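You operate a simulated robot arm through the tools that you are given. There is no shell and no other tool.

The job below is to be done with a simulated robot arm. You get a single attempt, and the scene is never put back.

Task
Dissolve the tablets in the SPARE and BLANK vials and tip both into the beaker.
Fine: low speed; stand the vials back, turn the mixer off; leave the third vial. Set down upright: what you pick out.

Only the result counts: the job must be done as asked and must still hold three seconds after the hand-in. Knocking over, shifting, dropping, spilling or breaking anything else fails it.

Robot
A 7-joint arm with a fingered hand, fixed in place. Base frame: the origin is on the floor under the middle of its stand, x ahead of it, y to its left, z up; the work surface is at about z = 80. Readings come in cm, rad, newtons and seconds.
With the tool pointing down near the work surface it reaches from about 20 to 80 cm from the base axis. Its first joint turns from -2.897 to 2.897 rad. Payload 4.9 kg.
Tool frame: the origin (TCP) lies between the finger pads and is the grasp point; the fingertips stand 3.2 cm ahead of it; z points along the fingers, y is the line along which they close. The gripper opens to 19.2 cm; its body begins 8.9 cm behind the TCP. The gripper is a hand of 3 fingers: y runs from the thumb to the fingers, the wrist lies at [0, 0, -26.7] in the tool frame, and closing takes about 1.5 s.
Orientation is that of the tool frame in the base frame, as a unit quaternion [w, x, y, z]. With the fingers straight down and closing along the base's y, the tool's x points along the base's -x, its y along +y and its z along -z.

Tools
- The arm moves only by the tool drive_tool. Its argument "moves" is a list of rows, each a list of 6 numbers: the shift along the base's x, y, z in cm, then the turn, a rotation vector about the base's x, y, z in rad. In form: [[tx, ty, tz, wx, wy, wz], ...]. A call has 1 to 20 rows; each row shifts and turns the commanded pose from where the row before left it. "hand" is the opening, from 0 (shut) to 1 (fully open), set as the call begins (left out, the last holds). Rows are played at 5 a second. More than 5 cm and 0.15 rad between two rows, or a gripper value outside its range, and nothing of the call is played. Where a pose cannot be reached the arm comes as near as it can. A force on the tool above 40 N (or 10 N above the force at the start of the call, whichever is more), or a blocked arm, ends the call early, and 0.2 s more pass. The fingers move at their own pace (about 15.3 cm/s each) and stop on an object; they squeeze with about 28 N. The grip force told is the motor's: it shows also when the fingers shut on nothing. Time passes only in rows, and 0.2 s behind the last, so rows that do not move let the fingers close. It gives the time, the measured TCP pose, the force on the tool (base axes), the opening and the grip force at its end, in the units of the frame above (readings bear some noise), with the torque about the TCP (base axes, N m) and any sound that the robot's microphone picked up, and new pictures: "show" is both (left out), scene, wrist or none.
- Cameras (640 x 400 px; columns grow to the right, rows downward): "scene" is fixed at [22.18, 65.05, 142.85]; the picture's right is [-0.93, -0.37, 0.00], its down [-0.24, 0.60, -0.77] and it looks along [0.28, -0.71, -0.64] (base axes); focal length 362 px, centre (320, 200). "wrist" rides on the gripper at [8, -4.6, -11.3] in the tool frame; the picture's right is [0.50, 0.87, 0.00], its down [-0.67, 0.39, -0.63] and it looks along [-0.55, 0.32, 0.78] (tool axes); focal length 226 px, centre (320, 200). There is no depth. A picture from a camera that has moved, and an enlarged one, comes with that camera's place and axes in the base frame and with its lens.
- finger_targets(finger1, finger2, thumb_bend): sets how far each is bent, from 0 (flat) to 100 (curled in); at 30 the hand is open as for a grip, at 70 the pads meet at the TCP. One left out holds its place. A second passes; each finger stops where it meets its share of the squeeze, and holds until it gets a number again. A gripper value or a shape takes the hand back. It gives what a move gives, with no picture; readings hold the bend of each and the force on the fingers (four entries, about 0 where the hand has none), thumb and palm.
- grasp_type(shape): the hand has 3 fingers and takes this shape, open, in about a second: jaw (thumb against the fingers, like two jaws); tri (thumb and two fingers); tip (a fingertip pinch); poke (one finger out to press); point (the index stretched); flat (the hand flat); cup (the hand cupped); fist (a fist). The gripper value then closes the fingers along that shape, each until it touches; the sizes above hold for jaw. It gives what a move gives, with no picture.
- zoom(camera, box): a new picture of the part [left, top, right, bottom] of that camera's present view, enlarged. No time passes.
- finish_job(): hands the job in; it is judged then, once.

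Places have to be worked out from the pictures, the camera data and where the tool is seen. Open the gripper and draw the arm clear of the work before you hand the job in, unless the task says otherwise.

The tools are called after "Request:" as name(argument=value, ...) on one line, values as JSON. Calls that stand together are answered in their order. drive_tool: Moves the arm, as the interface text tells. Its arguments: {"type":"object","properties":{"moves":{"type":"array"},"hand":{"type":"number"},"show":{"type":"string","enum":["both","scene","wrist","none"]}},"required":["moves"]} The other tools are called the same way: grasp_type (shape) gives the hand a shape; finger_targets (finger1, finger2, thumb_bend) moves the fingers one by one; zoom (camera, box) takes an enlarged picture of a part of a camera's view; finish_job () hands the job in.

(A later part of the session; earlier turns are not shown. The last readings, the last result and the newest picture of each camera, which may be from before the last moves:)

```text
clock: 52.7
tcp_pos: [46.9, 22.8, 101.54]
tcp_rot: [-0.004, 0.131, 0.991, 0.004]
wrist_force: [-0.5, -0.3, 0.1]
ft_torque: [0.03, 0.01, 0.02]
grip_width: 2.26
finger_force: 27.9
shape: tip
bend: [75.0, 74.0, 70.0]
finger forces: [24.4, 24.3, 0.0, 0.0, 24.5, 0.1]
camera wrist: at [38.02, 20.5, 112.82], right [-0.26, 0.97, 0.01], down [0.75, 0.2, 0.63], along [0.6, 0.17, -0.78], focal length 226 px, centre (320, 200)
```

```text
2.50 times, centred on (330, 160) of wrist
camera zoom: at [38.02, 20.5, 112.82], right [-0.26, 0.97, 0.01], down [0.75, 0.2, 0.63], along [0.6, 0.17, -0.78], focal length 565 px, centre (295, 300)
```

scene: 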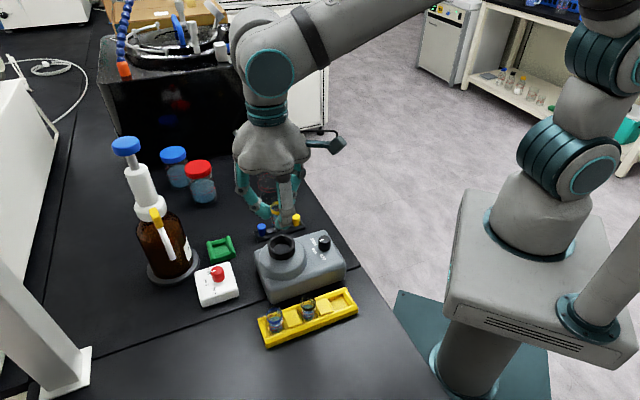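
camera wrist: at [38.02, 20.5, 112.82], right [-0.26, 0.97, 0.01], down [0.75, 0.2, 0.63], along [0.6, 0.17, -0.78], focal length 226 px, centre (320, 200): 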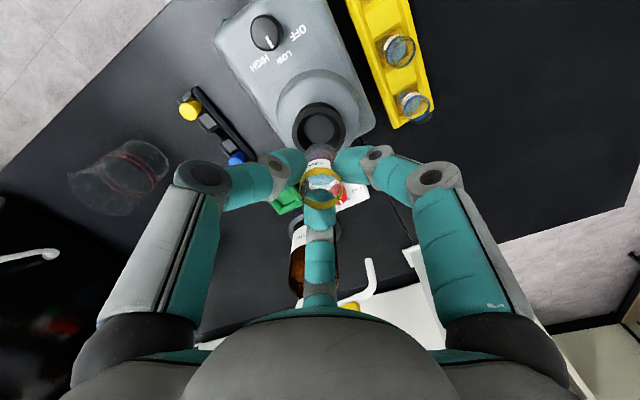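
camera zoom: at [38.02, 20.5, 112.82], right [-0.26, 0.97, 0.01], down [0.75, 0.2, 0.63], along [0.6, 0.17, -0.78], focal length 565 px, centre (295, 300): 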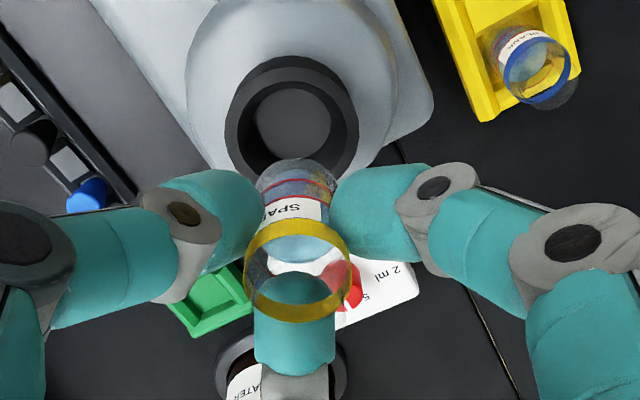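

The cup estimates from the two cameras differ by about half a centimetre, so I look closer before lowering.

Request:
zoom(camera="wrist", box=[285, 95, 355, 160])

Request:
zoom(camera="scene", box=[260, 228, 310, 268])

Request:
zoom(camera="scene", box=[255, 195, 305, 240])

```text
6.15 times, centred on (320, 128) of wrist
camera zoom: at [38.02, 20.5, 112.82], right [-0.26, 0.97, 0.01], down [0.75, 0.2, 0.63], along [0.6, 0.17, -0.78], focal length 1391 px, centre (320, 646)
```

zoom: 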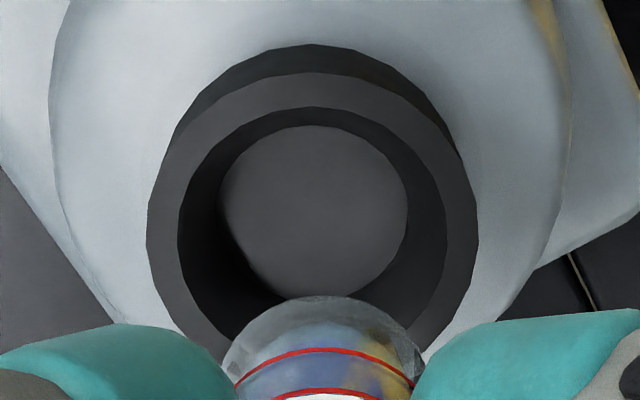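

```text
10.00 times, centred on (285, 248) of scene
camera zoom: at [22.18, 65.05, 142.85], right [-0.93, -0.37, 0.0], down [-0.24, 0.6, -0.77], along [0.28, -0.71, -0.64], focal length 3620 px, centre (670, -280)
```

zoom: 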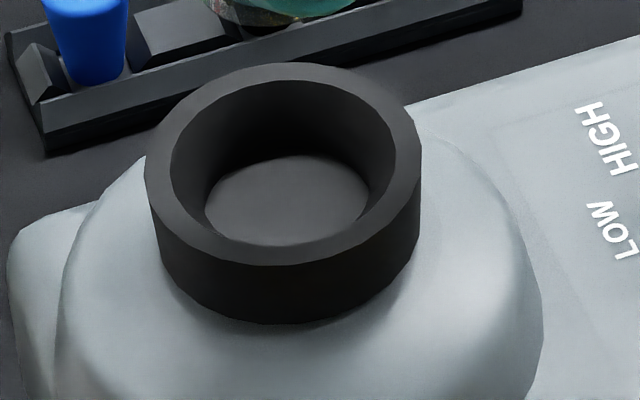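

```text
8.89 times, centred on (280, 218) of scene
camera zoom: at [22.18, 65.05, 142.85], right [-0.93, -0.37, 0.0], down [-0.24, 0.6, -0.77], along [0.28, -0.71, -0.64], focal length 3218 px, centre (676, 44)
```

zoom: 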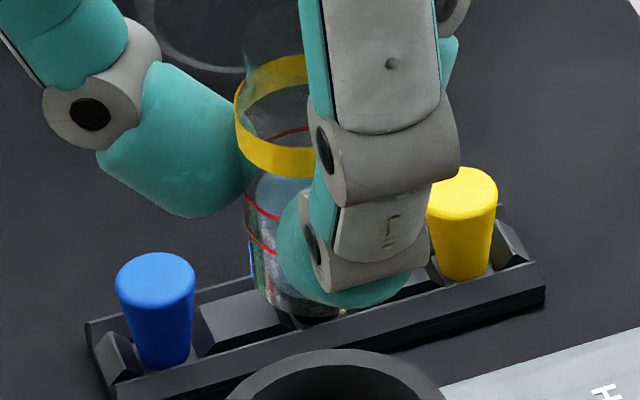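

The close wrist view puts the cup axis at (46.6, 22.9), which I trust more than the distant camera. I shift over it and lower the vial slowly towards the cup floor (expected TCP z≈95).

Request:
drive_tool(moves=[[-0.28, 0.05, 0, 0, 0, 0], [0, 0, -1.2, 0, 0, 0], [0, 0, -1.2, 0, 0, 0], [0, 0, -1.2, 0, 0, 0], [0, 0, -0.8, 0, 0, 0], [0, 0, -0.5, 0, 0, 0], [0, 0, -0.4, 0, 0, 0], [0, 0, 0, 0, 0, 0]], show="wrist")

Request:
zoom(camera="wrist", box=[270, 95, 380, 185])

Request:
zoom(camera="scene", box=[250, 200, 320, 270])

```text
clock: 54.5
tcp_pos: [46.71, 22.87, 96.08]
tcp_rot: [-0.004, 0.13, 0.992, 0.004]
wrist_force: [-0.2, 0.0, -0.2]
ft_torque: [-0.02, -0.01, -0.06]
grip_width: 2.25
finger_force: 28.4
shape: tip
bend: [75.0, 74.0, 70.0]
finger forces: [24.5, 24.4, 0.0, 0.1, 24.4, 0.0]
camera wrist: at [37.8, 20.61, 107.5], right [-0.26, 0.97, 0.01], down [0.75, 0.2, 0.63], along [0.6, 0.17, -0.78], focal length 226 px, centre (320, 200)
```

wrist: 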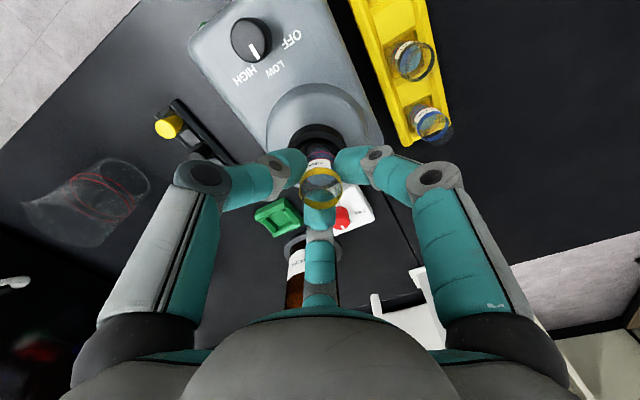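

```text
4.44 times, centred on (325, 140) of wrist
camera zoom: at [37.8, 20.61, 107.5], right [-0.26, 0.97, 0.01], down [0.75, 0.2, 0.63], along [0.6, 0.17, -0.78], focal length 1005 px, centre (298, 467)
```

zoom: 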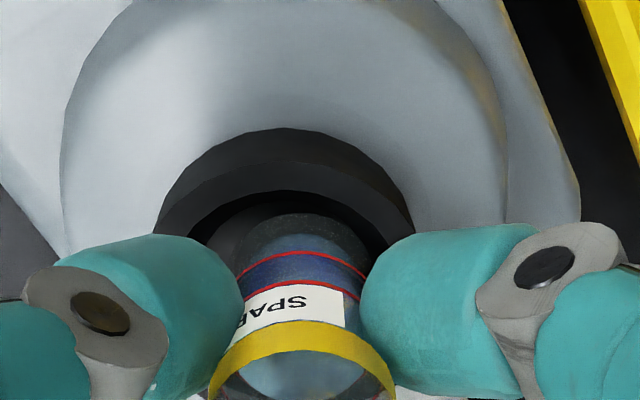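

```text
5.71 times, centred on (285, 235) of scene
camera zoom: at [22.18, 65.05, 142.85], right [-0.93, -0.37, 0.0], down [-0.24, 0.6, -0.77], along [0.28, -0.71, -0.64], focal length 2068 px, centre (520, 0)
```

zoom: 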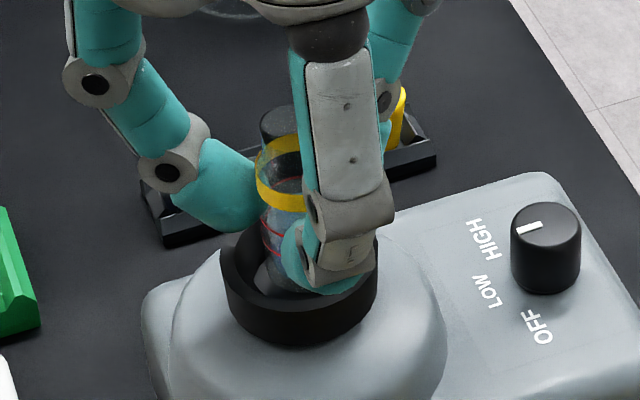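

The vial bottom is inside the cup mouth. I check the lateral centring with a closer view before lowering the last centimetre.

Request:
zoom(camera="wrist", box=[288, 115, 354, 165])

Request:
zoom(camera="scene", box=[270, 225, 306, 262])

```text
8.00 times, centred on (321, 140) of wrist
camera zoom: at [37.8, 20.61, 107.5], right [-0.26, 0.97, 0.01], down [0.75, 0.2, 0.63], along [0.6, 0.17, -0.78], focal length 1808 px, centre (312, 680)
```

zoom: 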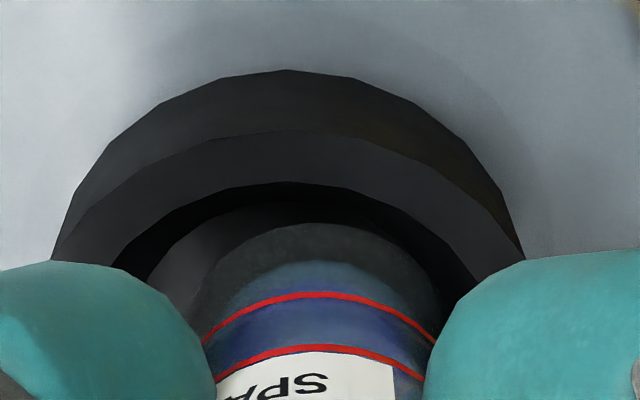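

```text
10.81 times, centred on (288, 244) of scene
camera zoom: at [22.18, 65.05, 142.85], right [-0.93, -0.37, 0.0], down [-0.24, 0.6, -0.77], along [0.28, -0.71, -0.64], focal length 3914 px, centre (666, -270)
```

zoom: 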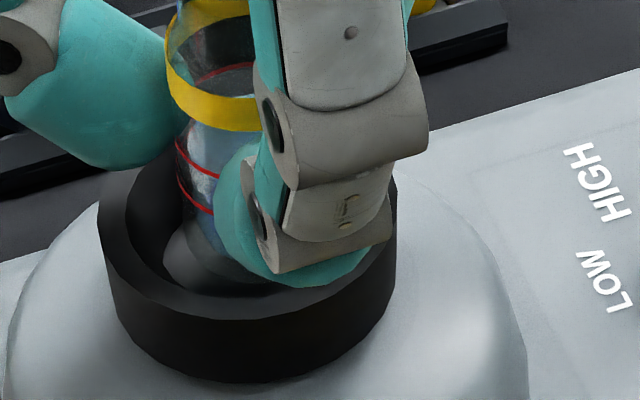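

The wrist and scene views together say the cup axis lies about (+0.3, −0.2) from the vial. I correct that and lower in small steps, watching for contact.

Request:
drive_tool(moves=[[0.3, -0.2, 0, 0, 0, 0], [0, 0, -0.3, 0, 0, 0], [0, 0, -0.3, 0, 0, 0], [0, 0, -0.2, 0, 0, 0], [0, 0, 0, 0, 0, 0]], show="wrist")

Request:
zoom(camera="wrist", box=[288, 115, 354, 165])

Request:
zoom(camera="scene", box=[270, 225, 306, 262])

```text
clock: 55.7
tcp_pos: [46.92, 22.64, 95.47]
tcp_rot: [-0.004, 0.13, 0.991, 0.004]
wrist_force: [-0.2, 0.4, -1.1]
ft_torque: [-0.01, 0.01, -0.02]
grip_width: 2.22
finger_force: 27.8
shape: tip
bend: [75.0, 74.0, 70.0]
finger forces: [24.4, 24.4, 0.1, 0.0, 24.5, 0.0]
camera wrist: at [38.05, 20.39, 106.71], right [-0.26, 0.97, 0.01], down [0.75, 0.2, 0.63], along [0.6, 0.17, -0.78], focal length 226 px, centre (320, 200)
```

wrist: 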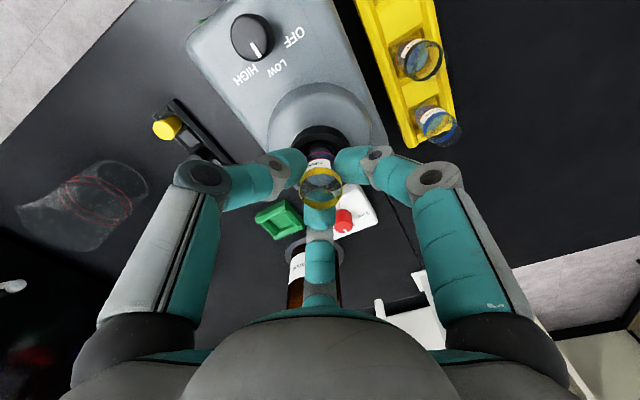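

```text
8.00 times, centred on (321, 140) of wrist
camera zoom: at [38.05, 20.39, 106.71], right [-0.26, 0.97, 0.01], down [0.75, 0.2, 0.63], along [0.6, 0.17, -0.78], focal length 1808 px, centre (312, 680)
```

zoom: 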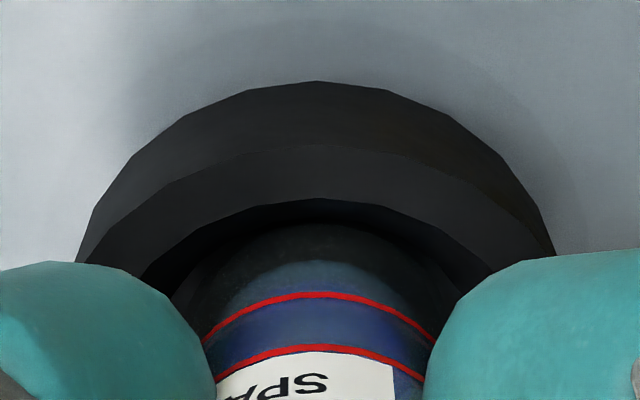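

```text
10.81 times, centred on (288, 244) of scene
camera zoom: at [22.18, 65.05, 142.85], right [-0.93, -0.37, 0.0], down [-0.24, 0.6, -0.77], along [0.28, -0.71, -0.64], focal length 3914 px, centre (666, -270)
```

zoom: 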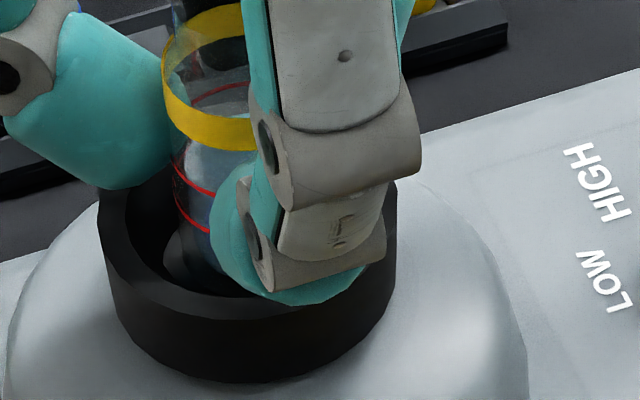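

The vial and cup are now concentric. I lower gently in 0.15 cm steps until the floor is felt.

Request:
drive_tool(moves=[[0, 0, -0.15, 0, 0, 0], [0, 0, -0.15, 0, 0, 0], [0, 0, 0, 0, 0, 0]], show="none")

Request:
drive_tool(moves=[[0, 0, -0.15, 0, 0, 0], [0, 0, -0.1, 0, 0, 0], [0, 0, 0, 0, 0, 0]], show="none")

Request:
zoom(camera="scene", box=[270, 225, 306, 262])

```text
clock: 56.5
tcp_pos: [46.84, 22.68, 95.22]
tcp_rot: [-0.004, 0.13, 0.992, 0.003]
wrist_force: [-0.3, 0.4, 0.8]
ft_torque: [0.0, 0.0, 0.0]
grip_width: 2.25
finger_force: 28.1
shape: tip
bend: [75.0, 74.0, 70.0]
finger forces: [24.5, 24.4, 0.1, 0.2, 24.5, 0.0]
```

```text
clock: 57.3
tcp_pos: [46.84, 22.75, 94.82]
tcp_rot: [-0.004, 0.13, 0.992, 0.004]
wrist_force: [-0.1, 0.5, 1.3]
ft_torque: [0.02, 0.06, 0.02]
grip_width: 2.25
finger_force: 28.0
shape: tip
bend: [75.0, 74.0, 70.0]
finger forces: [24.9, 24.6, 0.0, 0.0, 24.8, 0.1]
```

```text
10.81 times, centred on (288, 244) of scene
camera zoom: at [22.18, 65.05, 142.85], right [-0.93, -0.37, 0.0], down [-0.24, 0.6, -0.77], along [0.28, -0.71, -0.64], focal length 3914 px, centre (666, -270)
```

zoom: 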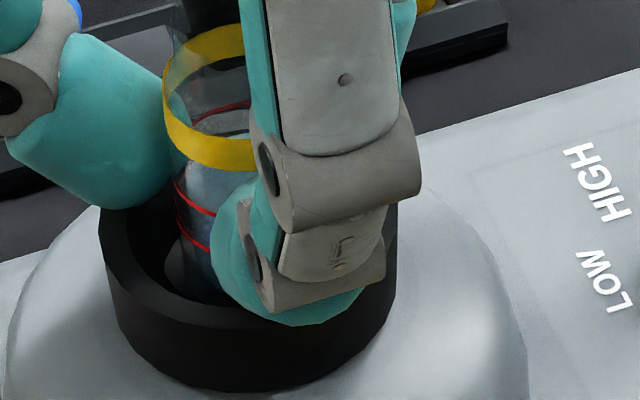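

A slight load is building. One or two tiny steps more to be sure the vial stands on the cup floor.

Request:
drive_tool(moves=[[0, 0, -0.1, 0, 0, 0], [0, 0, 0, 0, 0, 0], [0, 0, 0, 0, 0, 0]], show="none")

Request:
drive_tool(moves=[[0, 0, -0.1, 0, 0, 0], [0, 0, 0, 0, 0, 0], [0, 0, 0, 0, 0, 0]], show="none")

```text
clock: 58.1
tcp_pos: [46.98, 22.63, 94.77]
tcp_rot: [-0.004, 0.129, 0.992, 0.005]
wrist_force: [-0.9, 0.6, 2.5]
ft_torque: [0.02, 0.04, -0.01]
grip_width: 2.24
finger_force: 27.8
shape: tip
bend: [75.0, 74.0, 70.0]
finger forces: [25.1, 25.0, 0.0, 0.1, 24.5, 0.0]
```

```text
clock: 58.9
tcp_pos: [46.92, 22.66, 94.64]
tcp_rot: [-0.004, 0.129, 0.992, 0.004]
wrist_force: [0.3, 0.4, 3.2]
ft_torque: [0.03, -0.01, -0.02]
grip_width: 2.26
finger_force: 27.8
shape: tip
bend: [75.0, 74.0, 70.0]
finger forces: [25.3, 25.4, 0.1, 0.0, 24.6, 0.0]
```

The vial stands on the cup floor (3 N). The mixer should be on LOW, so I hold here for a few seconds and watch the contents and any sound.

Request:
drive_tool(moves=[[0, 0, 0, 0, 0, 0], [0, 0, 0, 0, 0, 0], [0, 0, 0, 0, 0, 0], [0, 0, 0, 0, 0, 0], [0, 0, 0, 0, 0, 0], [0, 0, 0, 0, 0, 0], [0, 0, 0, 0, 0, 0], [0, 0, 0, 0, 0, 0], [0, 0, 0, 0, 0, 0], [0, 0, 0, 0, 0, 0]], show="wrist")

Request:
zoom(camera="wrist", box=[285, 140, 360, 220])

Request:
zoom(camera="scene", box=[265, 215, 315, 265])

```text
clock: 61.1
tcp_pos: [46.92, 22.64, 94.7]
tcp_rot: [-0.003, 0.13, 0.991, 0.004]
wrist_force: [1.1, 0.9, 2.9]
ft_torque: [0.03, -0.01, -0.02]
grip_width: 2.25
finger_force: 28.3
shape: tip
bend: [75.0, 74.0, 70.0]
finger forces: [25.2, 25.5, 0.0, 0.0, 24.6, 0.0]
camera wrist: at [38.04, 20.33, 105.99], right [-0.26, 0.97, 0.01], down [0.75, 0.2, 0.63], along [0.6, 0.17, -0.78], focal length 226 px, centre (320, 200)
```

wrist: 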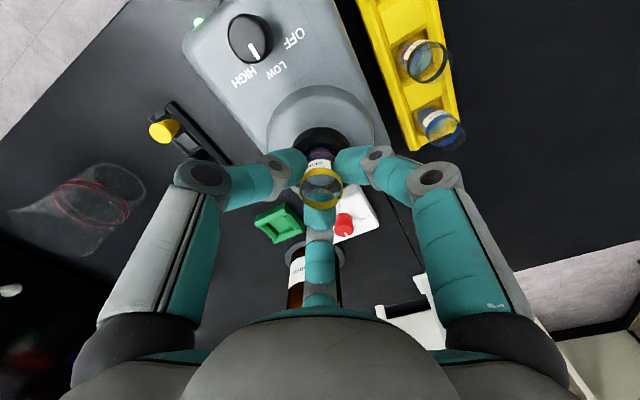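

```text
5.00 times, centred on (322, 180) of wrist
camera zoom: at [38.04, 20.33, 105.99], right [-0.26, 0.97, 0.01], down [0.75, 0.2, 0.63], along [0.6, 0.17, -0.78], focal length 1130 px, centre (308, 300)
```

zoom: 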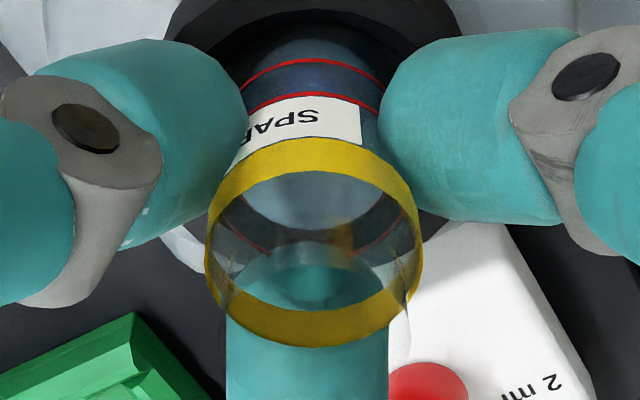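

```text
8.00 times, centred on (290, 240) of scene
camera zoom: at [22.18, 65.05, 142.85], right [-0.93, -0.37, 0.0], down [-0.24, 0.6, -0.77], along [0.28, -0.71, -0.64], focal length 2896 px, centre (560, -120)
```

zoom: 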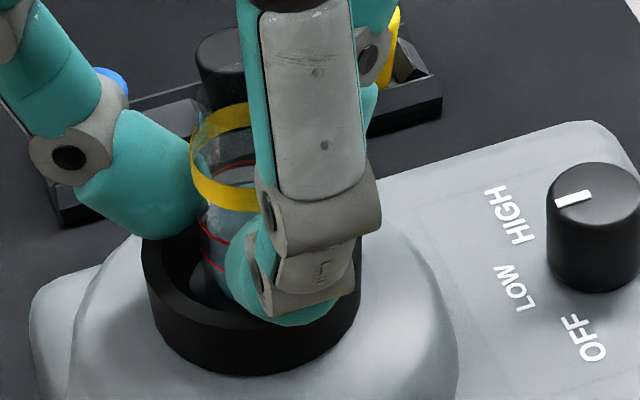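

I check the little green lamp on the mixer, which now seems brighter than before.

Request:
zoom(camera="wrist", box=[180, 5, 290, 85])

Request:
zoom(camera="wrist", box=[300, 170, 345, 205])

```text
5.00 times, centred on (235, 45) of wrist
camera zoom: at [38.04, 20.33, 105.99], right [-0.26, 0.97, 0.01], down [0.75, 0.2, 0.63], along [0.6, 0.17, -0.78], focal length 1130 px, centre (745, 975)
```

zoom: 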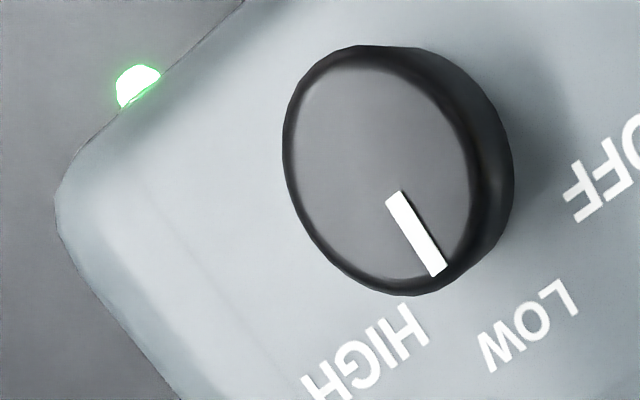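

```text
11.43 times, centred on (322, 188) of wrist
camera zoom: at [38.04, 20.33, 105.99], right [-0.26, 0.97, 0.01], down [0.75, 0.2, 0.63], along [0.6, 0.17, -0.78], focal length 2584 px, centre (291, 343)
```

zoom: 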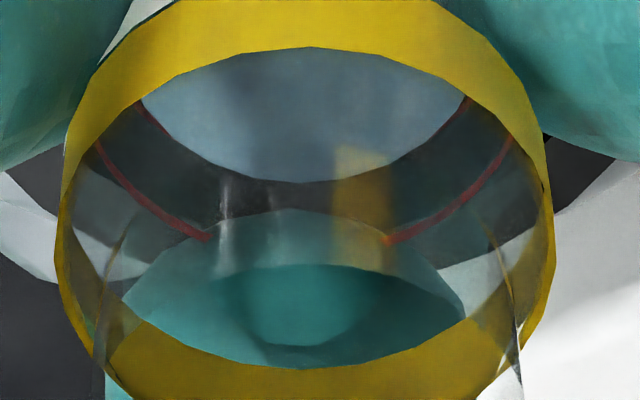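

The lamp is now brightly lit, so the mixer is running on LOW. I keep the vial in the cup for several seconds more and compare its contents.

Request:
drive_tool(moves=[[0, 0, 0, 0, 0, 0], [0, 0, 0, 0, 0, 0], [0, 0, 0, 0, 0, 0], [0, 0, 0, 0, 0, 0], [0, 0, 0, 0, 0, 0], [0, 0, 0, 0, 0, 0], [0, 0, 0, 0, 0, 0], [0, 0, 0, 0, 0, 0], [0, 0, 0, 0, 0, 0], [0, 0, 0, 0, 0, 0], [0, 0, 0, 0, 0, 0], [0, 0, 0, 0, 0, 0], [0, 0, 0, 0, 0, 0], [0, 0, 0, 0, 0, 0], [0, 0, 0, 0, 0, 0], [0, 0, 0, 0, 0, 0], [0, 0, 0, 0, 0, 0], [0, 0, 0, 0, 0, 0], [0, 0, 0, 0, 0, 0], [0, 0, 0, 0, 0, 0]], show="none")

Request:
zoom(camera="wrist", box=[285, 140, 360, 220])

Request:
zoom(camera="wrist", box=[395, 30, 470, 155])

Request:
zoom(camera="scene", box=[275, 220, 300, 250])

```text
clock: 65.3
tcp_pos: [46.84, 22.65, 94.59]
tcp_rot: [-0.004, 0.129, 0.992, 0.004]
wrist_force: [1.0, 1.4, 2.6]
ft_torque: [0.0, 0.0, 0.02]
grip_width: 2.23
finger_force: 28.1
shape: tip
bend: [75.0, 74.0, 70.0]
finger forces: [25.3, 25.5, 0.0, 0.1, 24.6, 0.0]
```

```text
5.00 times, centred on (322, 180) of wrist
camera zoom: at [38.04, 20.33, 105.99], right [-0.26, 0.97, 0.01], down [0.75, 0.2, 0.63], along [0.6, 0.17, -0.78], focal length 1130 px, centre (308, 300)
```

zoom: 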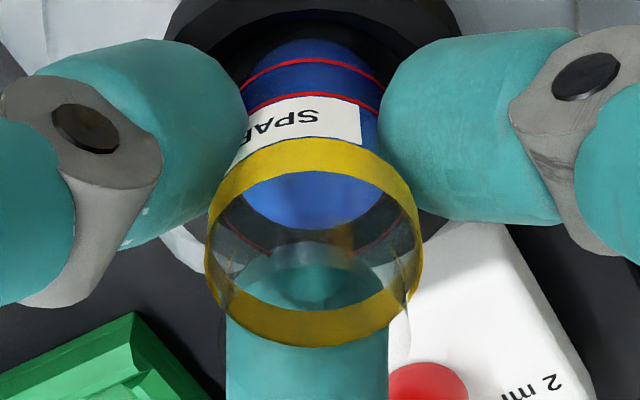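

```text
3.20 times, centred on (432, 92) of wrist
camera zoom: at [38.04, 20.33, 105.99], right [-0.26, 0.97, 0.01], down [0.75, 0.2, 0.63], along [0.6, 0.17, -0.78], focal length 723 px, centre (-40, 544)
```

zoom: 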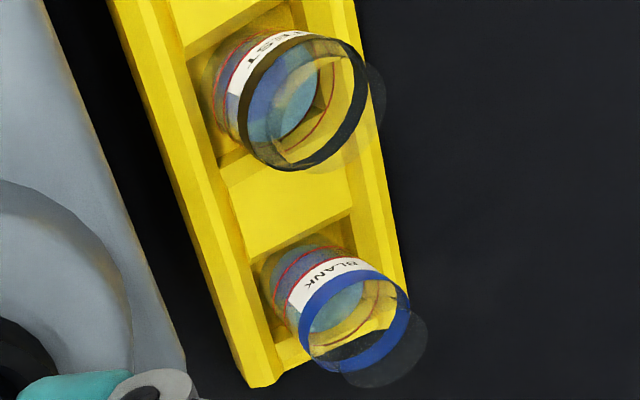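

```text
13.33 times, centred on (288, 235) of scene
camera zoom: at [22.18, 65.05, 142.85], right [-0.93, -0.37, 0.0], down [-0.24, 0.6, -0.77], along [0.28, -0.71, -0.64], focal length 4827 px, centre (753, -267)
```

zoom: 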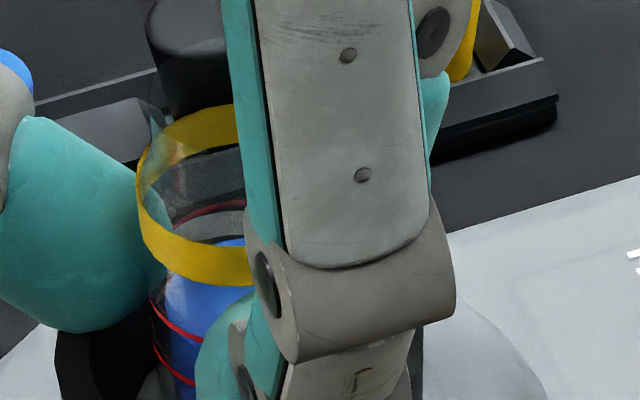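

The liquid has turned strongly blue, so the tablet is dissolving while held in the cup. I wait a little longer to see whether the colour still changes.

Request:
drive_tool(moves=[[0, 0, 0, 0, 0, 0], [0, 0, 0, 0, 0, 0], [0, 0, 0, 0, 0, 0], [0, 0, 0, 0, 0, 0], [0, 0, 0, 0, 0, 0], [0, 0, 0, 0, 0, 0], [0, 0, 0, 0, 0, 0], [0, 0, 0, 0, 0, 0], [0, 0, 0, 0, 0, 0], [0, 0, 0, 0, 0, 0], [0, 0, 0, 0, 0, 0], [0, 0, 0, 0, 0, 0], [0, 0, 0, 0, 0, 0], [0, 0, 0, 0, 0, 0], [0, 0, 0, 0, 0, 0], [0, 0, 0, 0, 0, 0], [0, 0, 0, 0, 0, 0], [0, 0, 0, 0, 0, 0], [0, 0, 0, 0, 0, 0], [0, 0, 0, 0, 0, 0]], show="none")

Request:
zoom(camera="wrist", box=[285, 140, 360, 220])

Request:
zoom(camera="wrist", box=[300, 170, 345, 205])

```text
clock: 69.5
tcp_pos: [47.02, 22.7, 94.72]
tcp_rot: [-0.004, 0.13, 0.992, 0.004]
wrist_force: [1.3, 0.0, 3.8]
ft_torque: [0.01, 0.02, 0.0]
grip_width: 2.26
finger_force: 27.7
shape: tip
bend: [75.0, 74.0, 70.0]
finger forces: [25.3, 25.4, 0.0, 0.0, 24.7, 0.0]
```

```text
5.00 times, centred on (322, 180) of wrist
camera zoom: at [38.04, 20.33, 105.99], right [-0.26, 0.97, 0.01], down [0.75, 0.2, 0.63], along [0.6, 0.17, -0.78], focal length 1130 px, centre (308, 300)
```

zoom: 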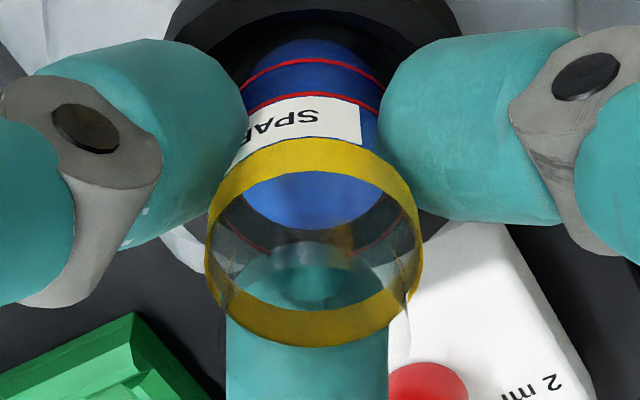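

```text
11.43 times, centred on (322, 188) of wrist
camera zoom: at [38.04, 20.33, 105.99], right [-0.26, 0.97, 0.01], down [0.75, 0.2, 0.63], along [0.6, 0.17, -0.78], focal length 2584 px, centre (291, 343)
```

zoom: 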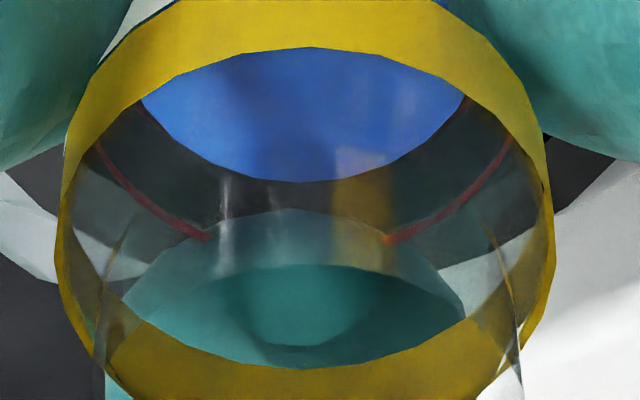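

The colour is uniform and stable, so SPARE is dissolved. I lift it straight out of the cup, slowly first.

Request:
drive_tool(moves=[[0, 0, 0.4, 0, 0, 0], [0, 0, 0.6, 0, 0, 0], [0, 0, 1, 0, 0, 0], [0, 0, 1.5, 0, 0, 0], [0, 0, 1.5, 0, 0, 0], [0, 0, 1.5, 0, 0, 0], [0, 0, 1.5, 0, 0, 0], [0, 0, 1.5, 0, 0, 0], [0, 0, 1.5, 0, 0, 0], [0, 0, 1, 0, 0, 0]], show="scene")

Request:
zoom(camera="scene", box=[230, 150, 350, 280])

```text
clock: 71.7
tcp_pos: [46.95, 22.76, 106.5]
tcp_rot: [-0.005, 0.131, 0.991, 0.004]
wrist_force: [0.0, -0.7, -1.0]
ft_torque: [0.02, 0.01, -0.04]
grip_width: 2.22
finger_force: 27.7
shape: tip
bend: [75.0, 74.0, 70.0]
finger forces: [24.7, 24.6, 0.0, 0.0, 24.8, 0.0]
```

scene: 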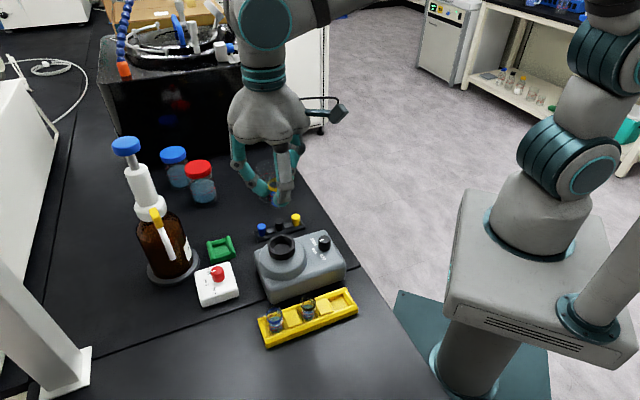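

```text
3.08 times, centred on (290, 215) of scene
camera zoom: at [22.18, 65.05, 142.85], right [-0.93, -0.37, 0.0], down [-0.24, 0.6, -0.77], along [0.28, -0.71, -0.64], focal length 1114 px, centre (412, 154)
```

zoom: 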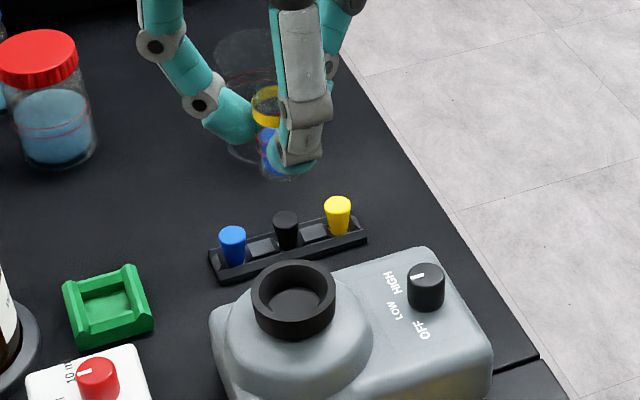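

Now I carry it to above the beaker, yawing gradually to −77°, staying vertical and at z≈110.

Request:
drive_tool(moves=[[0.6, -0.85, 0.2, 0, 0, -0.05], [1.1, -1.6, 0.3, 0, 0, -0.08], [1.2, -1.75, 0.3, 0, 0, -0.08], [1.2, -1.75, 0.3, 0, 0, -0.08], [1.2, -1.75, 0.3, 0, 0, -0.08], [1.2, -1.75, 0.3, 0, 0, -0.08], [1.2, -1.75, 0.3, 0, 0, -0.08], [1.2, -1.75, 0.3, 0, 0, -0.08], [1.2, -1.75, 0.3, 0, 0, -0.08], [1.2, -1.75, 0.3, 0, 0, -0.08], [1.2, -1.75, 0.3, 0, 0, -0.08], [1.2, -1.75, 0.3, 0, 0, -0.08], [1.2, -1.75, 0, 0, 0, -0.08], [1.1, -1.6, 0, 0, 0, -0.08], [0.35, -0.45, 0, 0, 0, -0.075], [0, 0, 0, 0, 0, 0]], show="scene")

```text
clock: 75.1
tcp_pos: [63.53, -1.28, 110.1]
tcp_rot: [-0.001, 0.653, 0.757, 0.005]
wrist_force: [0.8, -0.5, -0.1]
ft_torque: [0.0, -0.01, 0.05]
grip_width: 2.21
finger_force: 28.0
shape: tip
bend: [75.0, 74.0, 70.0]
finger forces: [24.7, 24.5, 0.0, 0.1, 24.5, 0.0]
```

scene: 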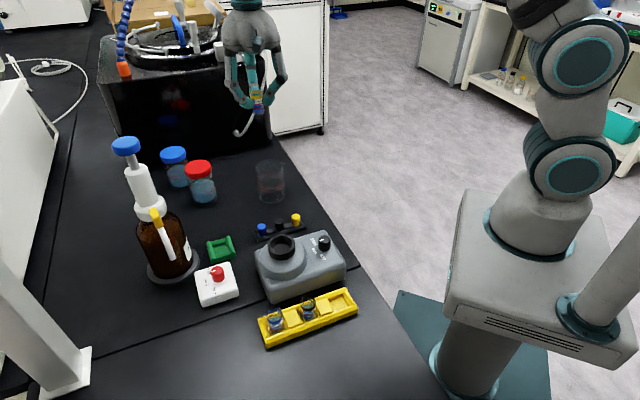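

Above the beaker with gap direction set (tip axis (0.93, −0.37)). I lower vertically to z≈98 with the vial bottom still above the rim, so any early drip would already fall into the beaker.

Request:
drive_tool(moves=[[-0.1, 0.2, -1.5, 0, 0, 0], [-0.05, 0.2, -2, 0, 0, 0], [0, 0, -2, 0, 0, 0], [0, 0, -2, 0, 0, 0], [0, 0, -2, 0, 0, 0], [0, 0, -1.5, 0, 0, 0], [0, 0, -1, 0, 0, 0], [0, 0, 0, 0, 0, 0]], show="both")

Request:
zoom(camera="scene", box=[210, 90, 330, 220])

```text
clock: 76.9
tcp_pos: [63.12, -0.61, 98.0]
tcp_rot: [-0.002, 0.654, 0.757, 0.005]
wrist_force: [0.4, 0.2, 0.0]
ft_torque: [-0.01, 0.04, 0.02]
grip_width: 2.26
finger_force: 27.6
shape: tip
bend: [75.0, 74.0, 70.0]
finger forces: [24.7, 24.4, 0.0, 0.0, 24.6, 0.0]
camera wrist: at [57.33, 6.68, 109.29], right [0.78, 0.62, 0.01], down [0.48, -0.61, 0.63], along [0.4, -0.49, -0.78], focal length 226 px, centre (320, 200)
```

scene: 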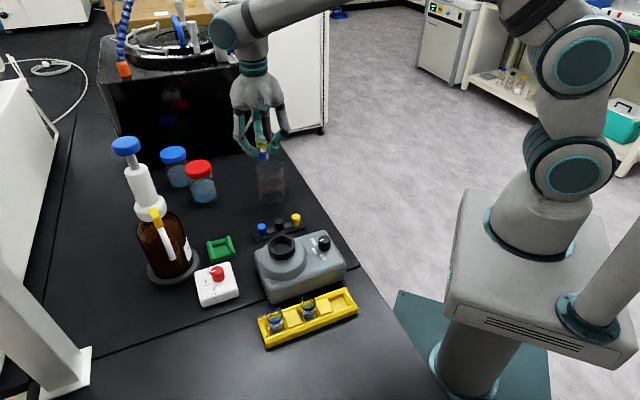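
wrist: 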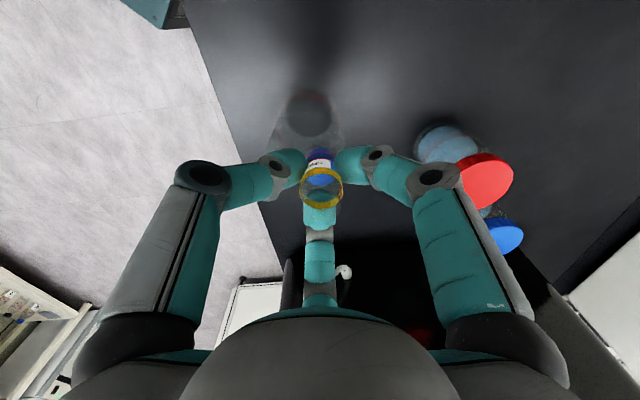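

```text
3.08 times, centred on (270, 155) of scene
camera zoom: at [22.18, 65.05, 142.85], right [-0.93, -0.37, 0.0], down [-0.24, 0.6, -0.77], along [0.28, -0.71, -0.64], focal length 1114 px, centre (474, 338)
```

zoom: 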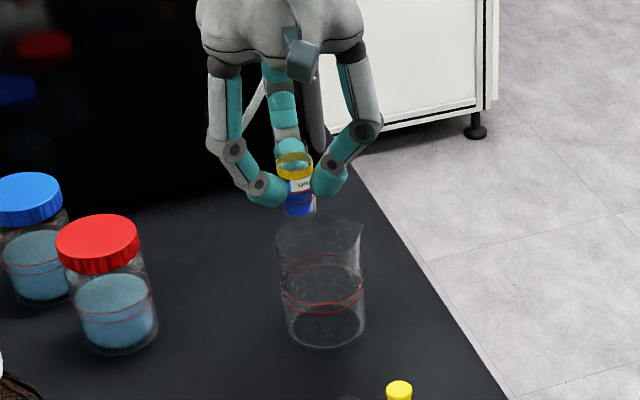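

The vial hangs over the beaker, its fall line within a centimetre of the beaker's centre. I start tipping, first to about 55°.

Request:
drive_tool(moves=[[0, 0, 0, 0.1116, -0.0442, 0], [0, 0, 0, 0.1116, -0.0442, 0], [0, 0, 0, 0.1116, -0.0442, 0], [0, 0, 0, 0.1116, -0.0442, 0], [0, 0, 0, 0.1116, -0.0442, 0], [0, 0, 0, 0.1116, -0.0442, 0], [0, 0, 0, 0.1116, -0.0442, 0], [0, 0, 0, 0.1116, -0.0442, 0]], show="scene")

Request:
zoom(camera="scene", box=[210, 90, 330, 220])

```text
clock: 78.7
tcp_pos: [63.2, -0.7, 98.19]
tcp_rot: [-0.152, 0.578, 0.669, 0.442]
wrist_force: [0.1, 0.1, -0.3]
ft_torque: [-0.04, 0.02, 0.01]
grip_width: 2.24
finger_force: 27.7
shape: tip
bend: [75.0, 74.0, 70.0]
finger forces: [24.8, 24.3, 0.0, 0.0, 24.9, 0.1]
```

scene: 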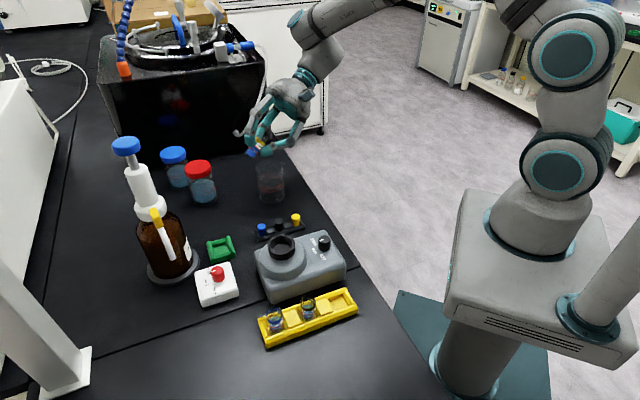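

```text
3.08 times, centred on (270, 155) of scene
camera zoom: at [22.18, 65.05, 142.85], right [-0.93, -0.37, 0.0], down [-0.24, 0.6, -0.77], along [0.28, -0.71, -0.64], focal length 1114 px, centre (474, 338)
```

zoom: 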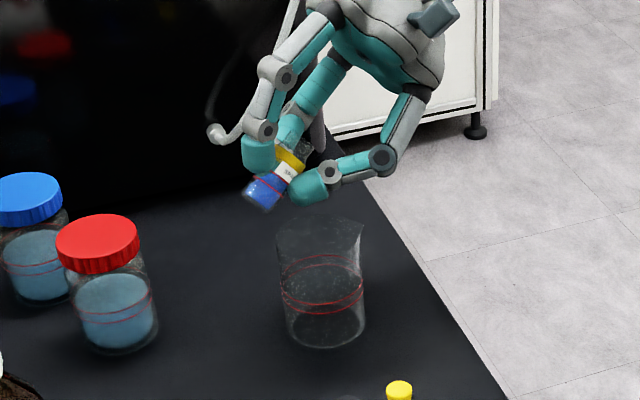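

At 55° nothing has poured yet. I tip on slowly to about 80°.

Request:
drive_tool(moves=[[0, 0, 0, 0.093, -0.0368, 0], [0, 0, 0, 0.093, -0.0368, 0], [0, 0, 0, 0.0744, -0.0294, 0], [0, 0, 0, 0.0744, -0.0294, 0], [0, 0, 0, 0.0744, -0.0294, 0], [0, 0, 0, 0, 0, 0], [0, 0, 0, 0, 0, 0]], show="scene")

Request:
zoom(camera="scene", box=[210, 90, 330, 220])

```text
clock: 80.3
tcp_pos: [63.1, -0.69, 98.18]
tcp_rot: [-0.212, 0.498, 0.576, 0.612]
wrist_force: [0.3, -0.9, 0.1]
ft_torque: [0.03, 0.04, 0.01]
grip_width: 2.26
finger_force: 28.2
shape: tip
bend: [75.0, 74.0, 70.0]
finger forces: [24.8, 24.1, 0.1, 0.0, 24.9, 0.0]
```

scene: 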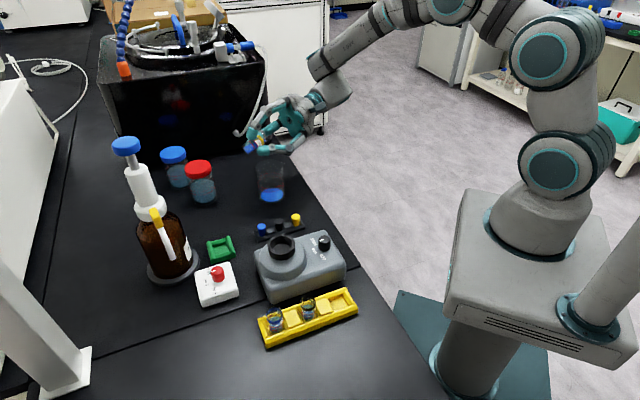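

```text
3.08 times, centred on (270, 155) of scene
camera zoom: at [22.18, 65.05, 142.85], right [-0.93, -0.37, 0.0], down [-0.24, 0.6, -0.77], along [0.28, -0.71, -0.64], focal length 1114 px, centre (474, 338)
```

zoom: 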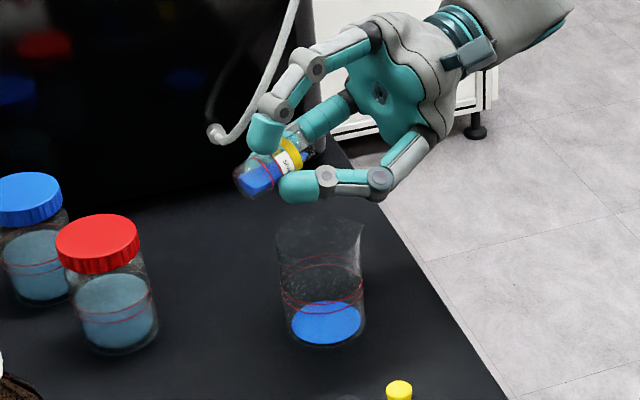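

It pours cleanly into the beaker. I tip on to about 105° and hold to drain it.

Request:
drive_tool(moves=[[0, 0, 0, 0.0744, -0.0294, 0], [0, 0, 0, 0.0744, -0.0294, 0], [0, 0, 0, 0.0744, -0.0294, 0], [0, 0, 0, 0.0744, -0.0294, 0], [0, 0, 0, 0.0744, -0.0294, 0], [0, 0, 0, 0.0465, -0.0184, 0], [0, 0, 0, 0, 0, 0], [0, 0, 0, 0, 0, 0], [0, 0, 0, 0, 0, 0], [0, 0, 0, 0, 0, 0], [0, 0, 0, 0, 0, 0]], show="scene")

Request:
zoom(camera="scene", box=[210, 90, 330, 220])

Request:
zoom(camera="scene", box=[235, 130, 285, 170])

```text
clock: 82.7
tcp_pos: [63.21, -0.6, 98.29]
tcp_rot: [-0.263, 0.391, 0.452, 0.757]
wrist_force: [-1.0, 0.6, -0.1]
ft_torque: [0.02, -0.01, 0.01]
grip_width: 2.23
finger_force: 28.2
shape: tip
bend: [75.0, 74.0, 70.0]
finger forces: [25.0, 24.1, 0.1, 0.1, 24.9, 0.1]
```

scene: 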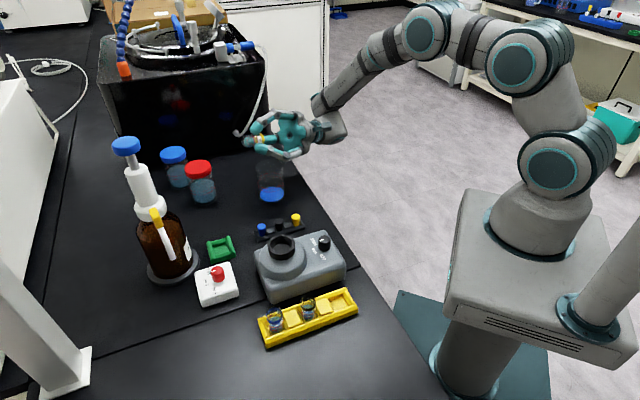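

```text
3.08 times, centred on (270, 155) of scene
camera zoom: at [22.18, 65.05, 142.85], right [-0.93, -0.37, 0.0], down [-0.24, 0.6, -0.77], along [0.28, -0.71, -0.64], focal length 1114 px, centre (474, 338)
```

zoom: 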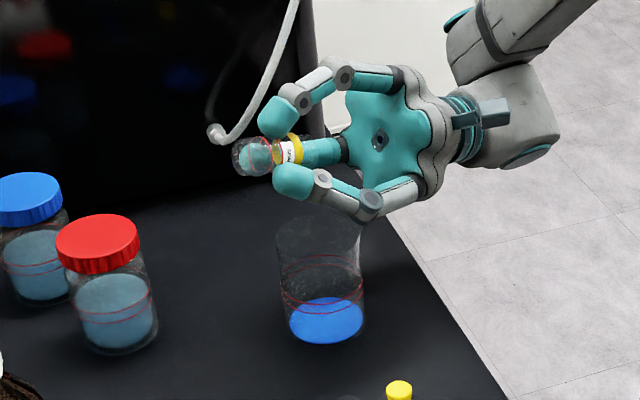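

```text
10.00 times, centred on (260, 150) of scene
camera zoom: at [22.18, 65.05, 142.85], right [-0.93, -0.37, 0.0], down [-0.24, 0.6, -0.77], along [0.28, -0.71, -0.64], focal length 3620 px, centre (920, 700)
```

zoom: 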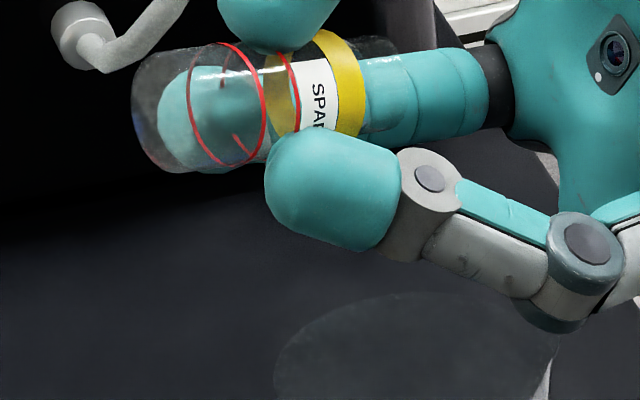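

The vial looks empty. I tip a few degrees more and hold briefly so no residue stays, then check.

Request:
drive_tool(moves=[[0, 0, 0.2, 0.0465, -0.0184, 0], [0, 0, 0.2, 0.0465, -0.0184, 0], [0, 0, 0, 0, 0, 0], [0, 0, 0, 0, 0, 0], [0, 0, 0, 0, 0, 0], [0, 0, 0, 0, 0, 0], [0, 0, 0, 0, 0, 0], [0, 0, 0, 0, 0, 0]], show="none")

Request:
zoom(camera="scene", box=[235, 130, 285, 170])

Request:
zoom(camera="scene", box=[235, 140, 315, 220])

```text
clock: 84.5
tcp_pos: [63.17, -0.59, 98.6]
tcp_rot: [-0.273, 0.364, 0.422, 0.784]
wrist_force: [0.2, -0.3, 0.1]
ft_torque: [0.0, -0.01, 0.01]
grip_width: 2.22
finger_force: 27.9
shape: tip
bend: [75.0, 74.0, 70.0]
finger forces: [25.0, 24.1, 0.0, 0.1, 24.8, 0.1]
```

```text
10.00 times, centred on (260, 150) of scene
camera zoom: at [22.18, 65.05, 142.85], right [-0.93, -0.37, 0.0], down [-0.24, 0.6, -0.77], along [0.28, -0.71, -0.64], focal length 3620 px, centre (920, 700)
```

zoom: 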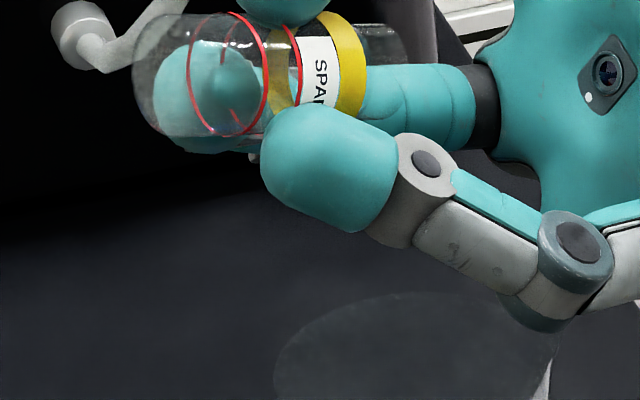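

```text
5.00 times, centred on (275, 180) of scene
camera zoom: at [22.18, 65.05, 142.85], right [-0.93, -0.37, 0.0], down [-0.24, 0.6, -0.77], along [0.28, -0.71, -0.64], focal length 1810 px, centre (545, 300)
```

zoom: 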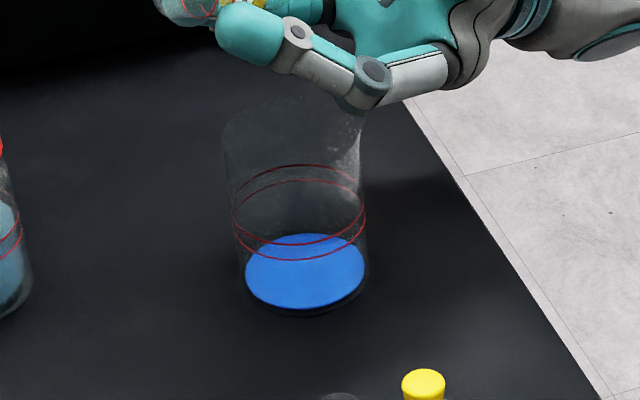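

SPARE is empty and the table is dry. I untip the vial while rising, returning to vertical.

Request:
drive_tool(moves=[[0, 0, 0.8, -0.06, 0.0237, 0], [0, 0, 0.8, -0.12, 0.0475, 0], [0, 0, 0.8, -0.13, 0.0515, 0], [0, 0, 0.8, -0.13, 0.0515, 0], [0, 0, 0.8, -0.13, 0.0515, 0], [0, 0, 0.8, -0.13, 0.0515, 0], [0, 0, 0.8, -0.13, 0.0515, 0], [0, 0, 0.8, -0.13, 0.0515, 0], [0, 0, 0.8, -0.13, 0.0515, 0], [0, 0, 0.8, -0.13, 0.0515, 0], [0, 0, 0.8, -0.13, 0.0515, 0], [0, 0, 0.8, -0.13, 0.0515, 0], [0, 0, 0.8, -0.13, 0.0515, 0], [0, 0, 0.6, -0.13, 0.0515, 0], [0, 0, 0, -0.074, 0.0293, 0], [0, 0, 0, 0, 0, 0]], show="scene")

```text
clock: 87.9
tcp_pos: [63.24, -0.79, 109.52]
tcp_rot: [0.0, 0.653, 0.757, 0.004]
wrist_force: [0.1, 0.5, -0.4]
ft_torque: [-0.01, -0.02, -0.02]
grip_width: 2.23
finger_force: 28.1
shape: tip
bend: [75.0, 75.0, 70.0]
finger forces: [25.0, 23.7, 0.0, 0.1, 24.7, 0.0]
```

scene: 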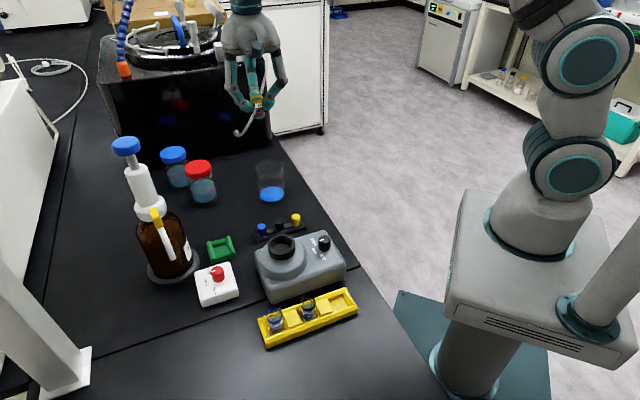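

Vertical again with the empty vial. I go back to above its rack slot at (34.2, 24.65), yawing back to −15°.

Request:
drive_tool(moves=[[-1.0, 0.9, 0, 0, 0, 0.065], [-1.87, 1.63, -0.3, 0, 0, 0.0733], [-1.87, 1.63, -0.3, 0, 0, 0.0733], [-1.87, 1.63, -0.3, 0, 0, 0.0733], [-1.87, 1.63, -0.3, 0, 0, 0.0733], [-1.87, 1.63, -0.3, 0, 0, 0.0733], [-1.87, 1.63, -0.3, 0, 0, 0.0733], [-1.87, 1.63, -0.3, 0, 0, 0.0733], [-1.87, 1.63, -0.3, 0, 0, 0.0733], [-1.87, 1.63, -0.3, 0, 0, 0.0733], [-1.87, 1.63, -0.3, 0, 0, 0.0733], [-1.87, 1.63, -0.3, 0, 0, 0.0733], [-1.87, 1.63, -0.3, 0, 0, 0.0733], [-1.87, 1.63, -0.3, 0, 0, 0.0733], [-1.87, 1.63, -0.3, 0, 0, 0.0733], [-1.87, 1.63, -0.3, 0, 0, 0.0733], [0, 0.09, 0, 0, 0, 0.0], [0, 0, 0, 0, 0, 0]], show="both")

```text
clock: 91.7
tcp_pos: [34.06, 24.83, 105.01]
tcp_rot: [-0.004, 0.129, 0.992, 0.003]
wrist_force: [0.5, -0.2, 0.5]
ft_torque: [-0.02, 0.0, -0.01]
grip_width: 2.23
finger_force: 27.7
shape: tip
bend: [75.0, 75.0, 70.0]
finger forces: [25.2, 23.4, 0.0, 0.0, 24.6, 0.1]
camera wrist: at [25.26, 22.52, 116.37], right [-0.26, 0.97, 0.01], down [0.75, 0.2, 0.63], along [0.61, 0.17, -0.78], focal length 226 px, centre (320, 200)
```

scene: 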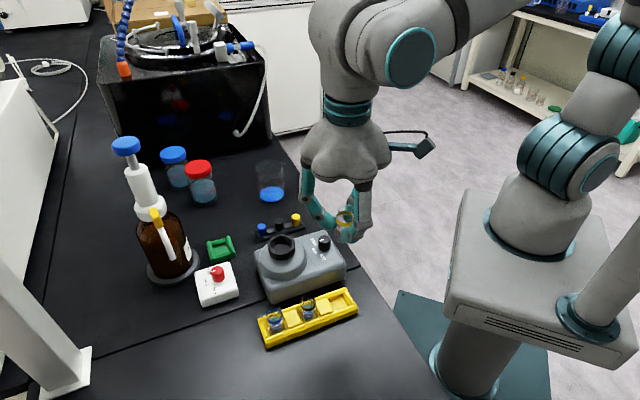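
wrist: 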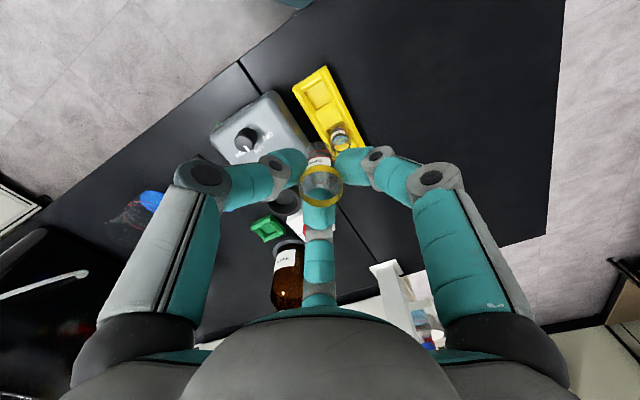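

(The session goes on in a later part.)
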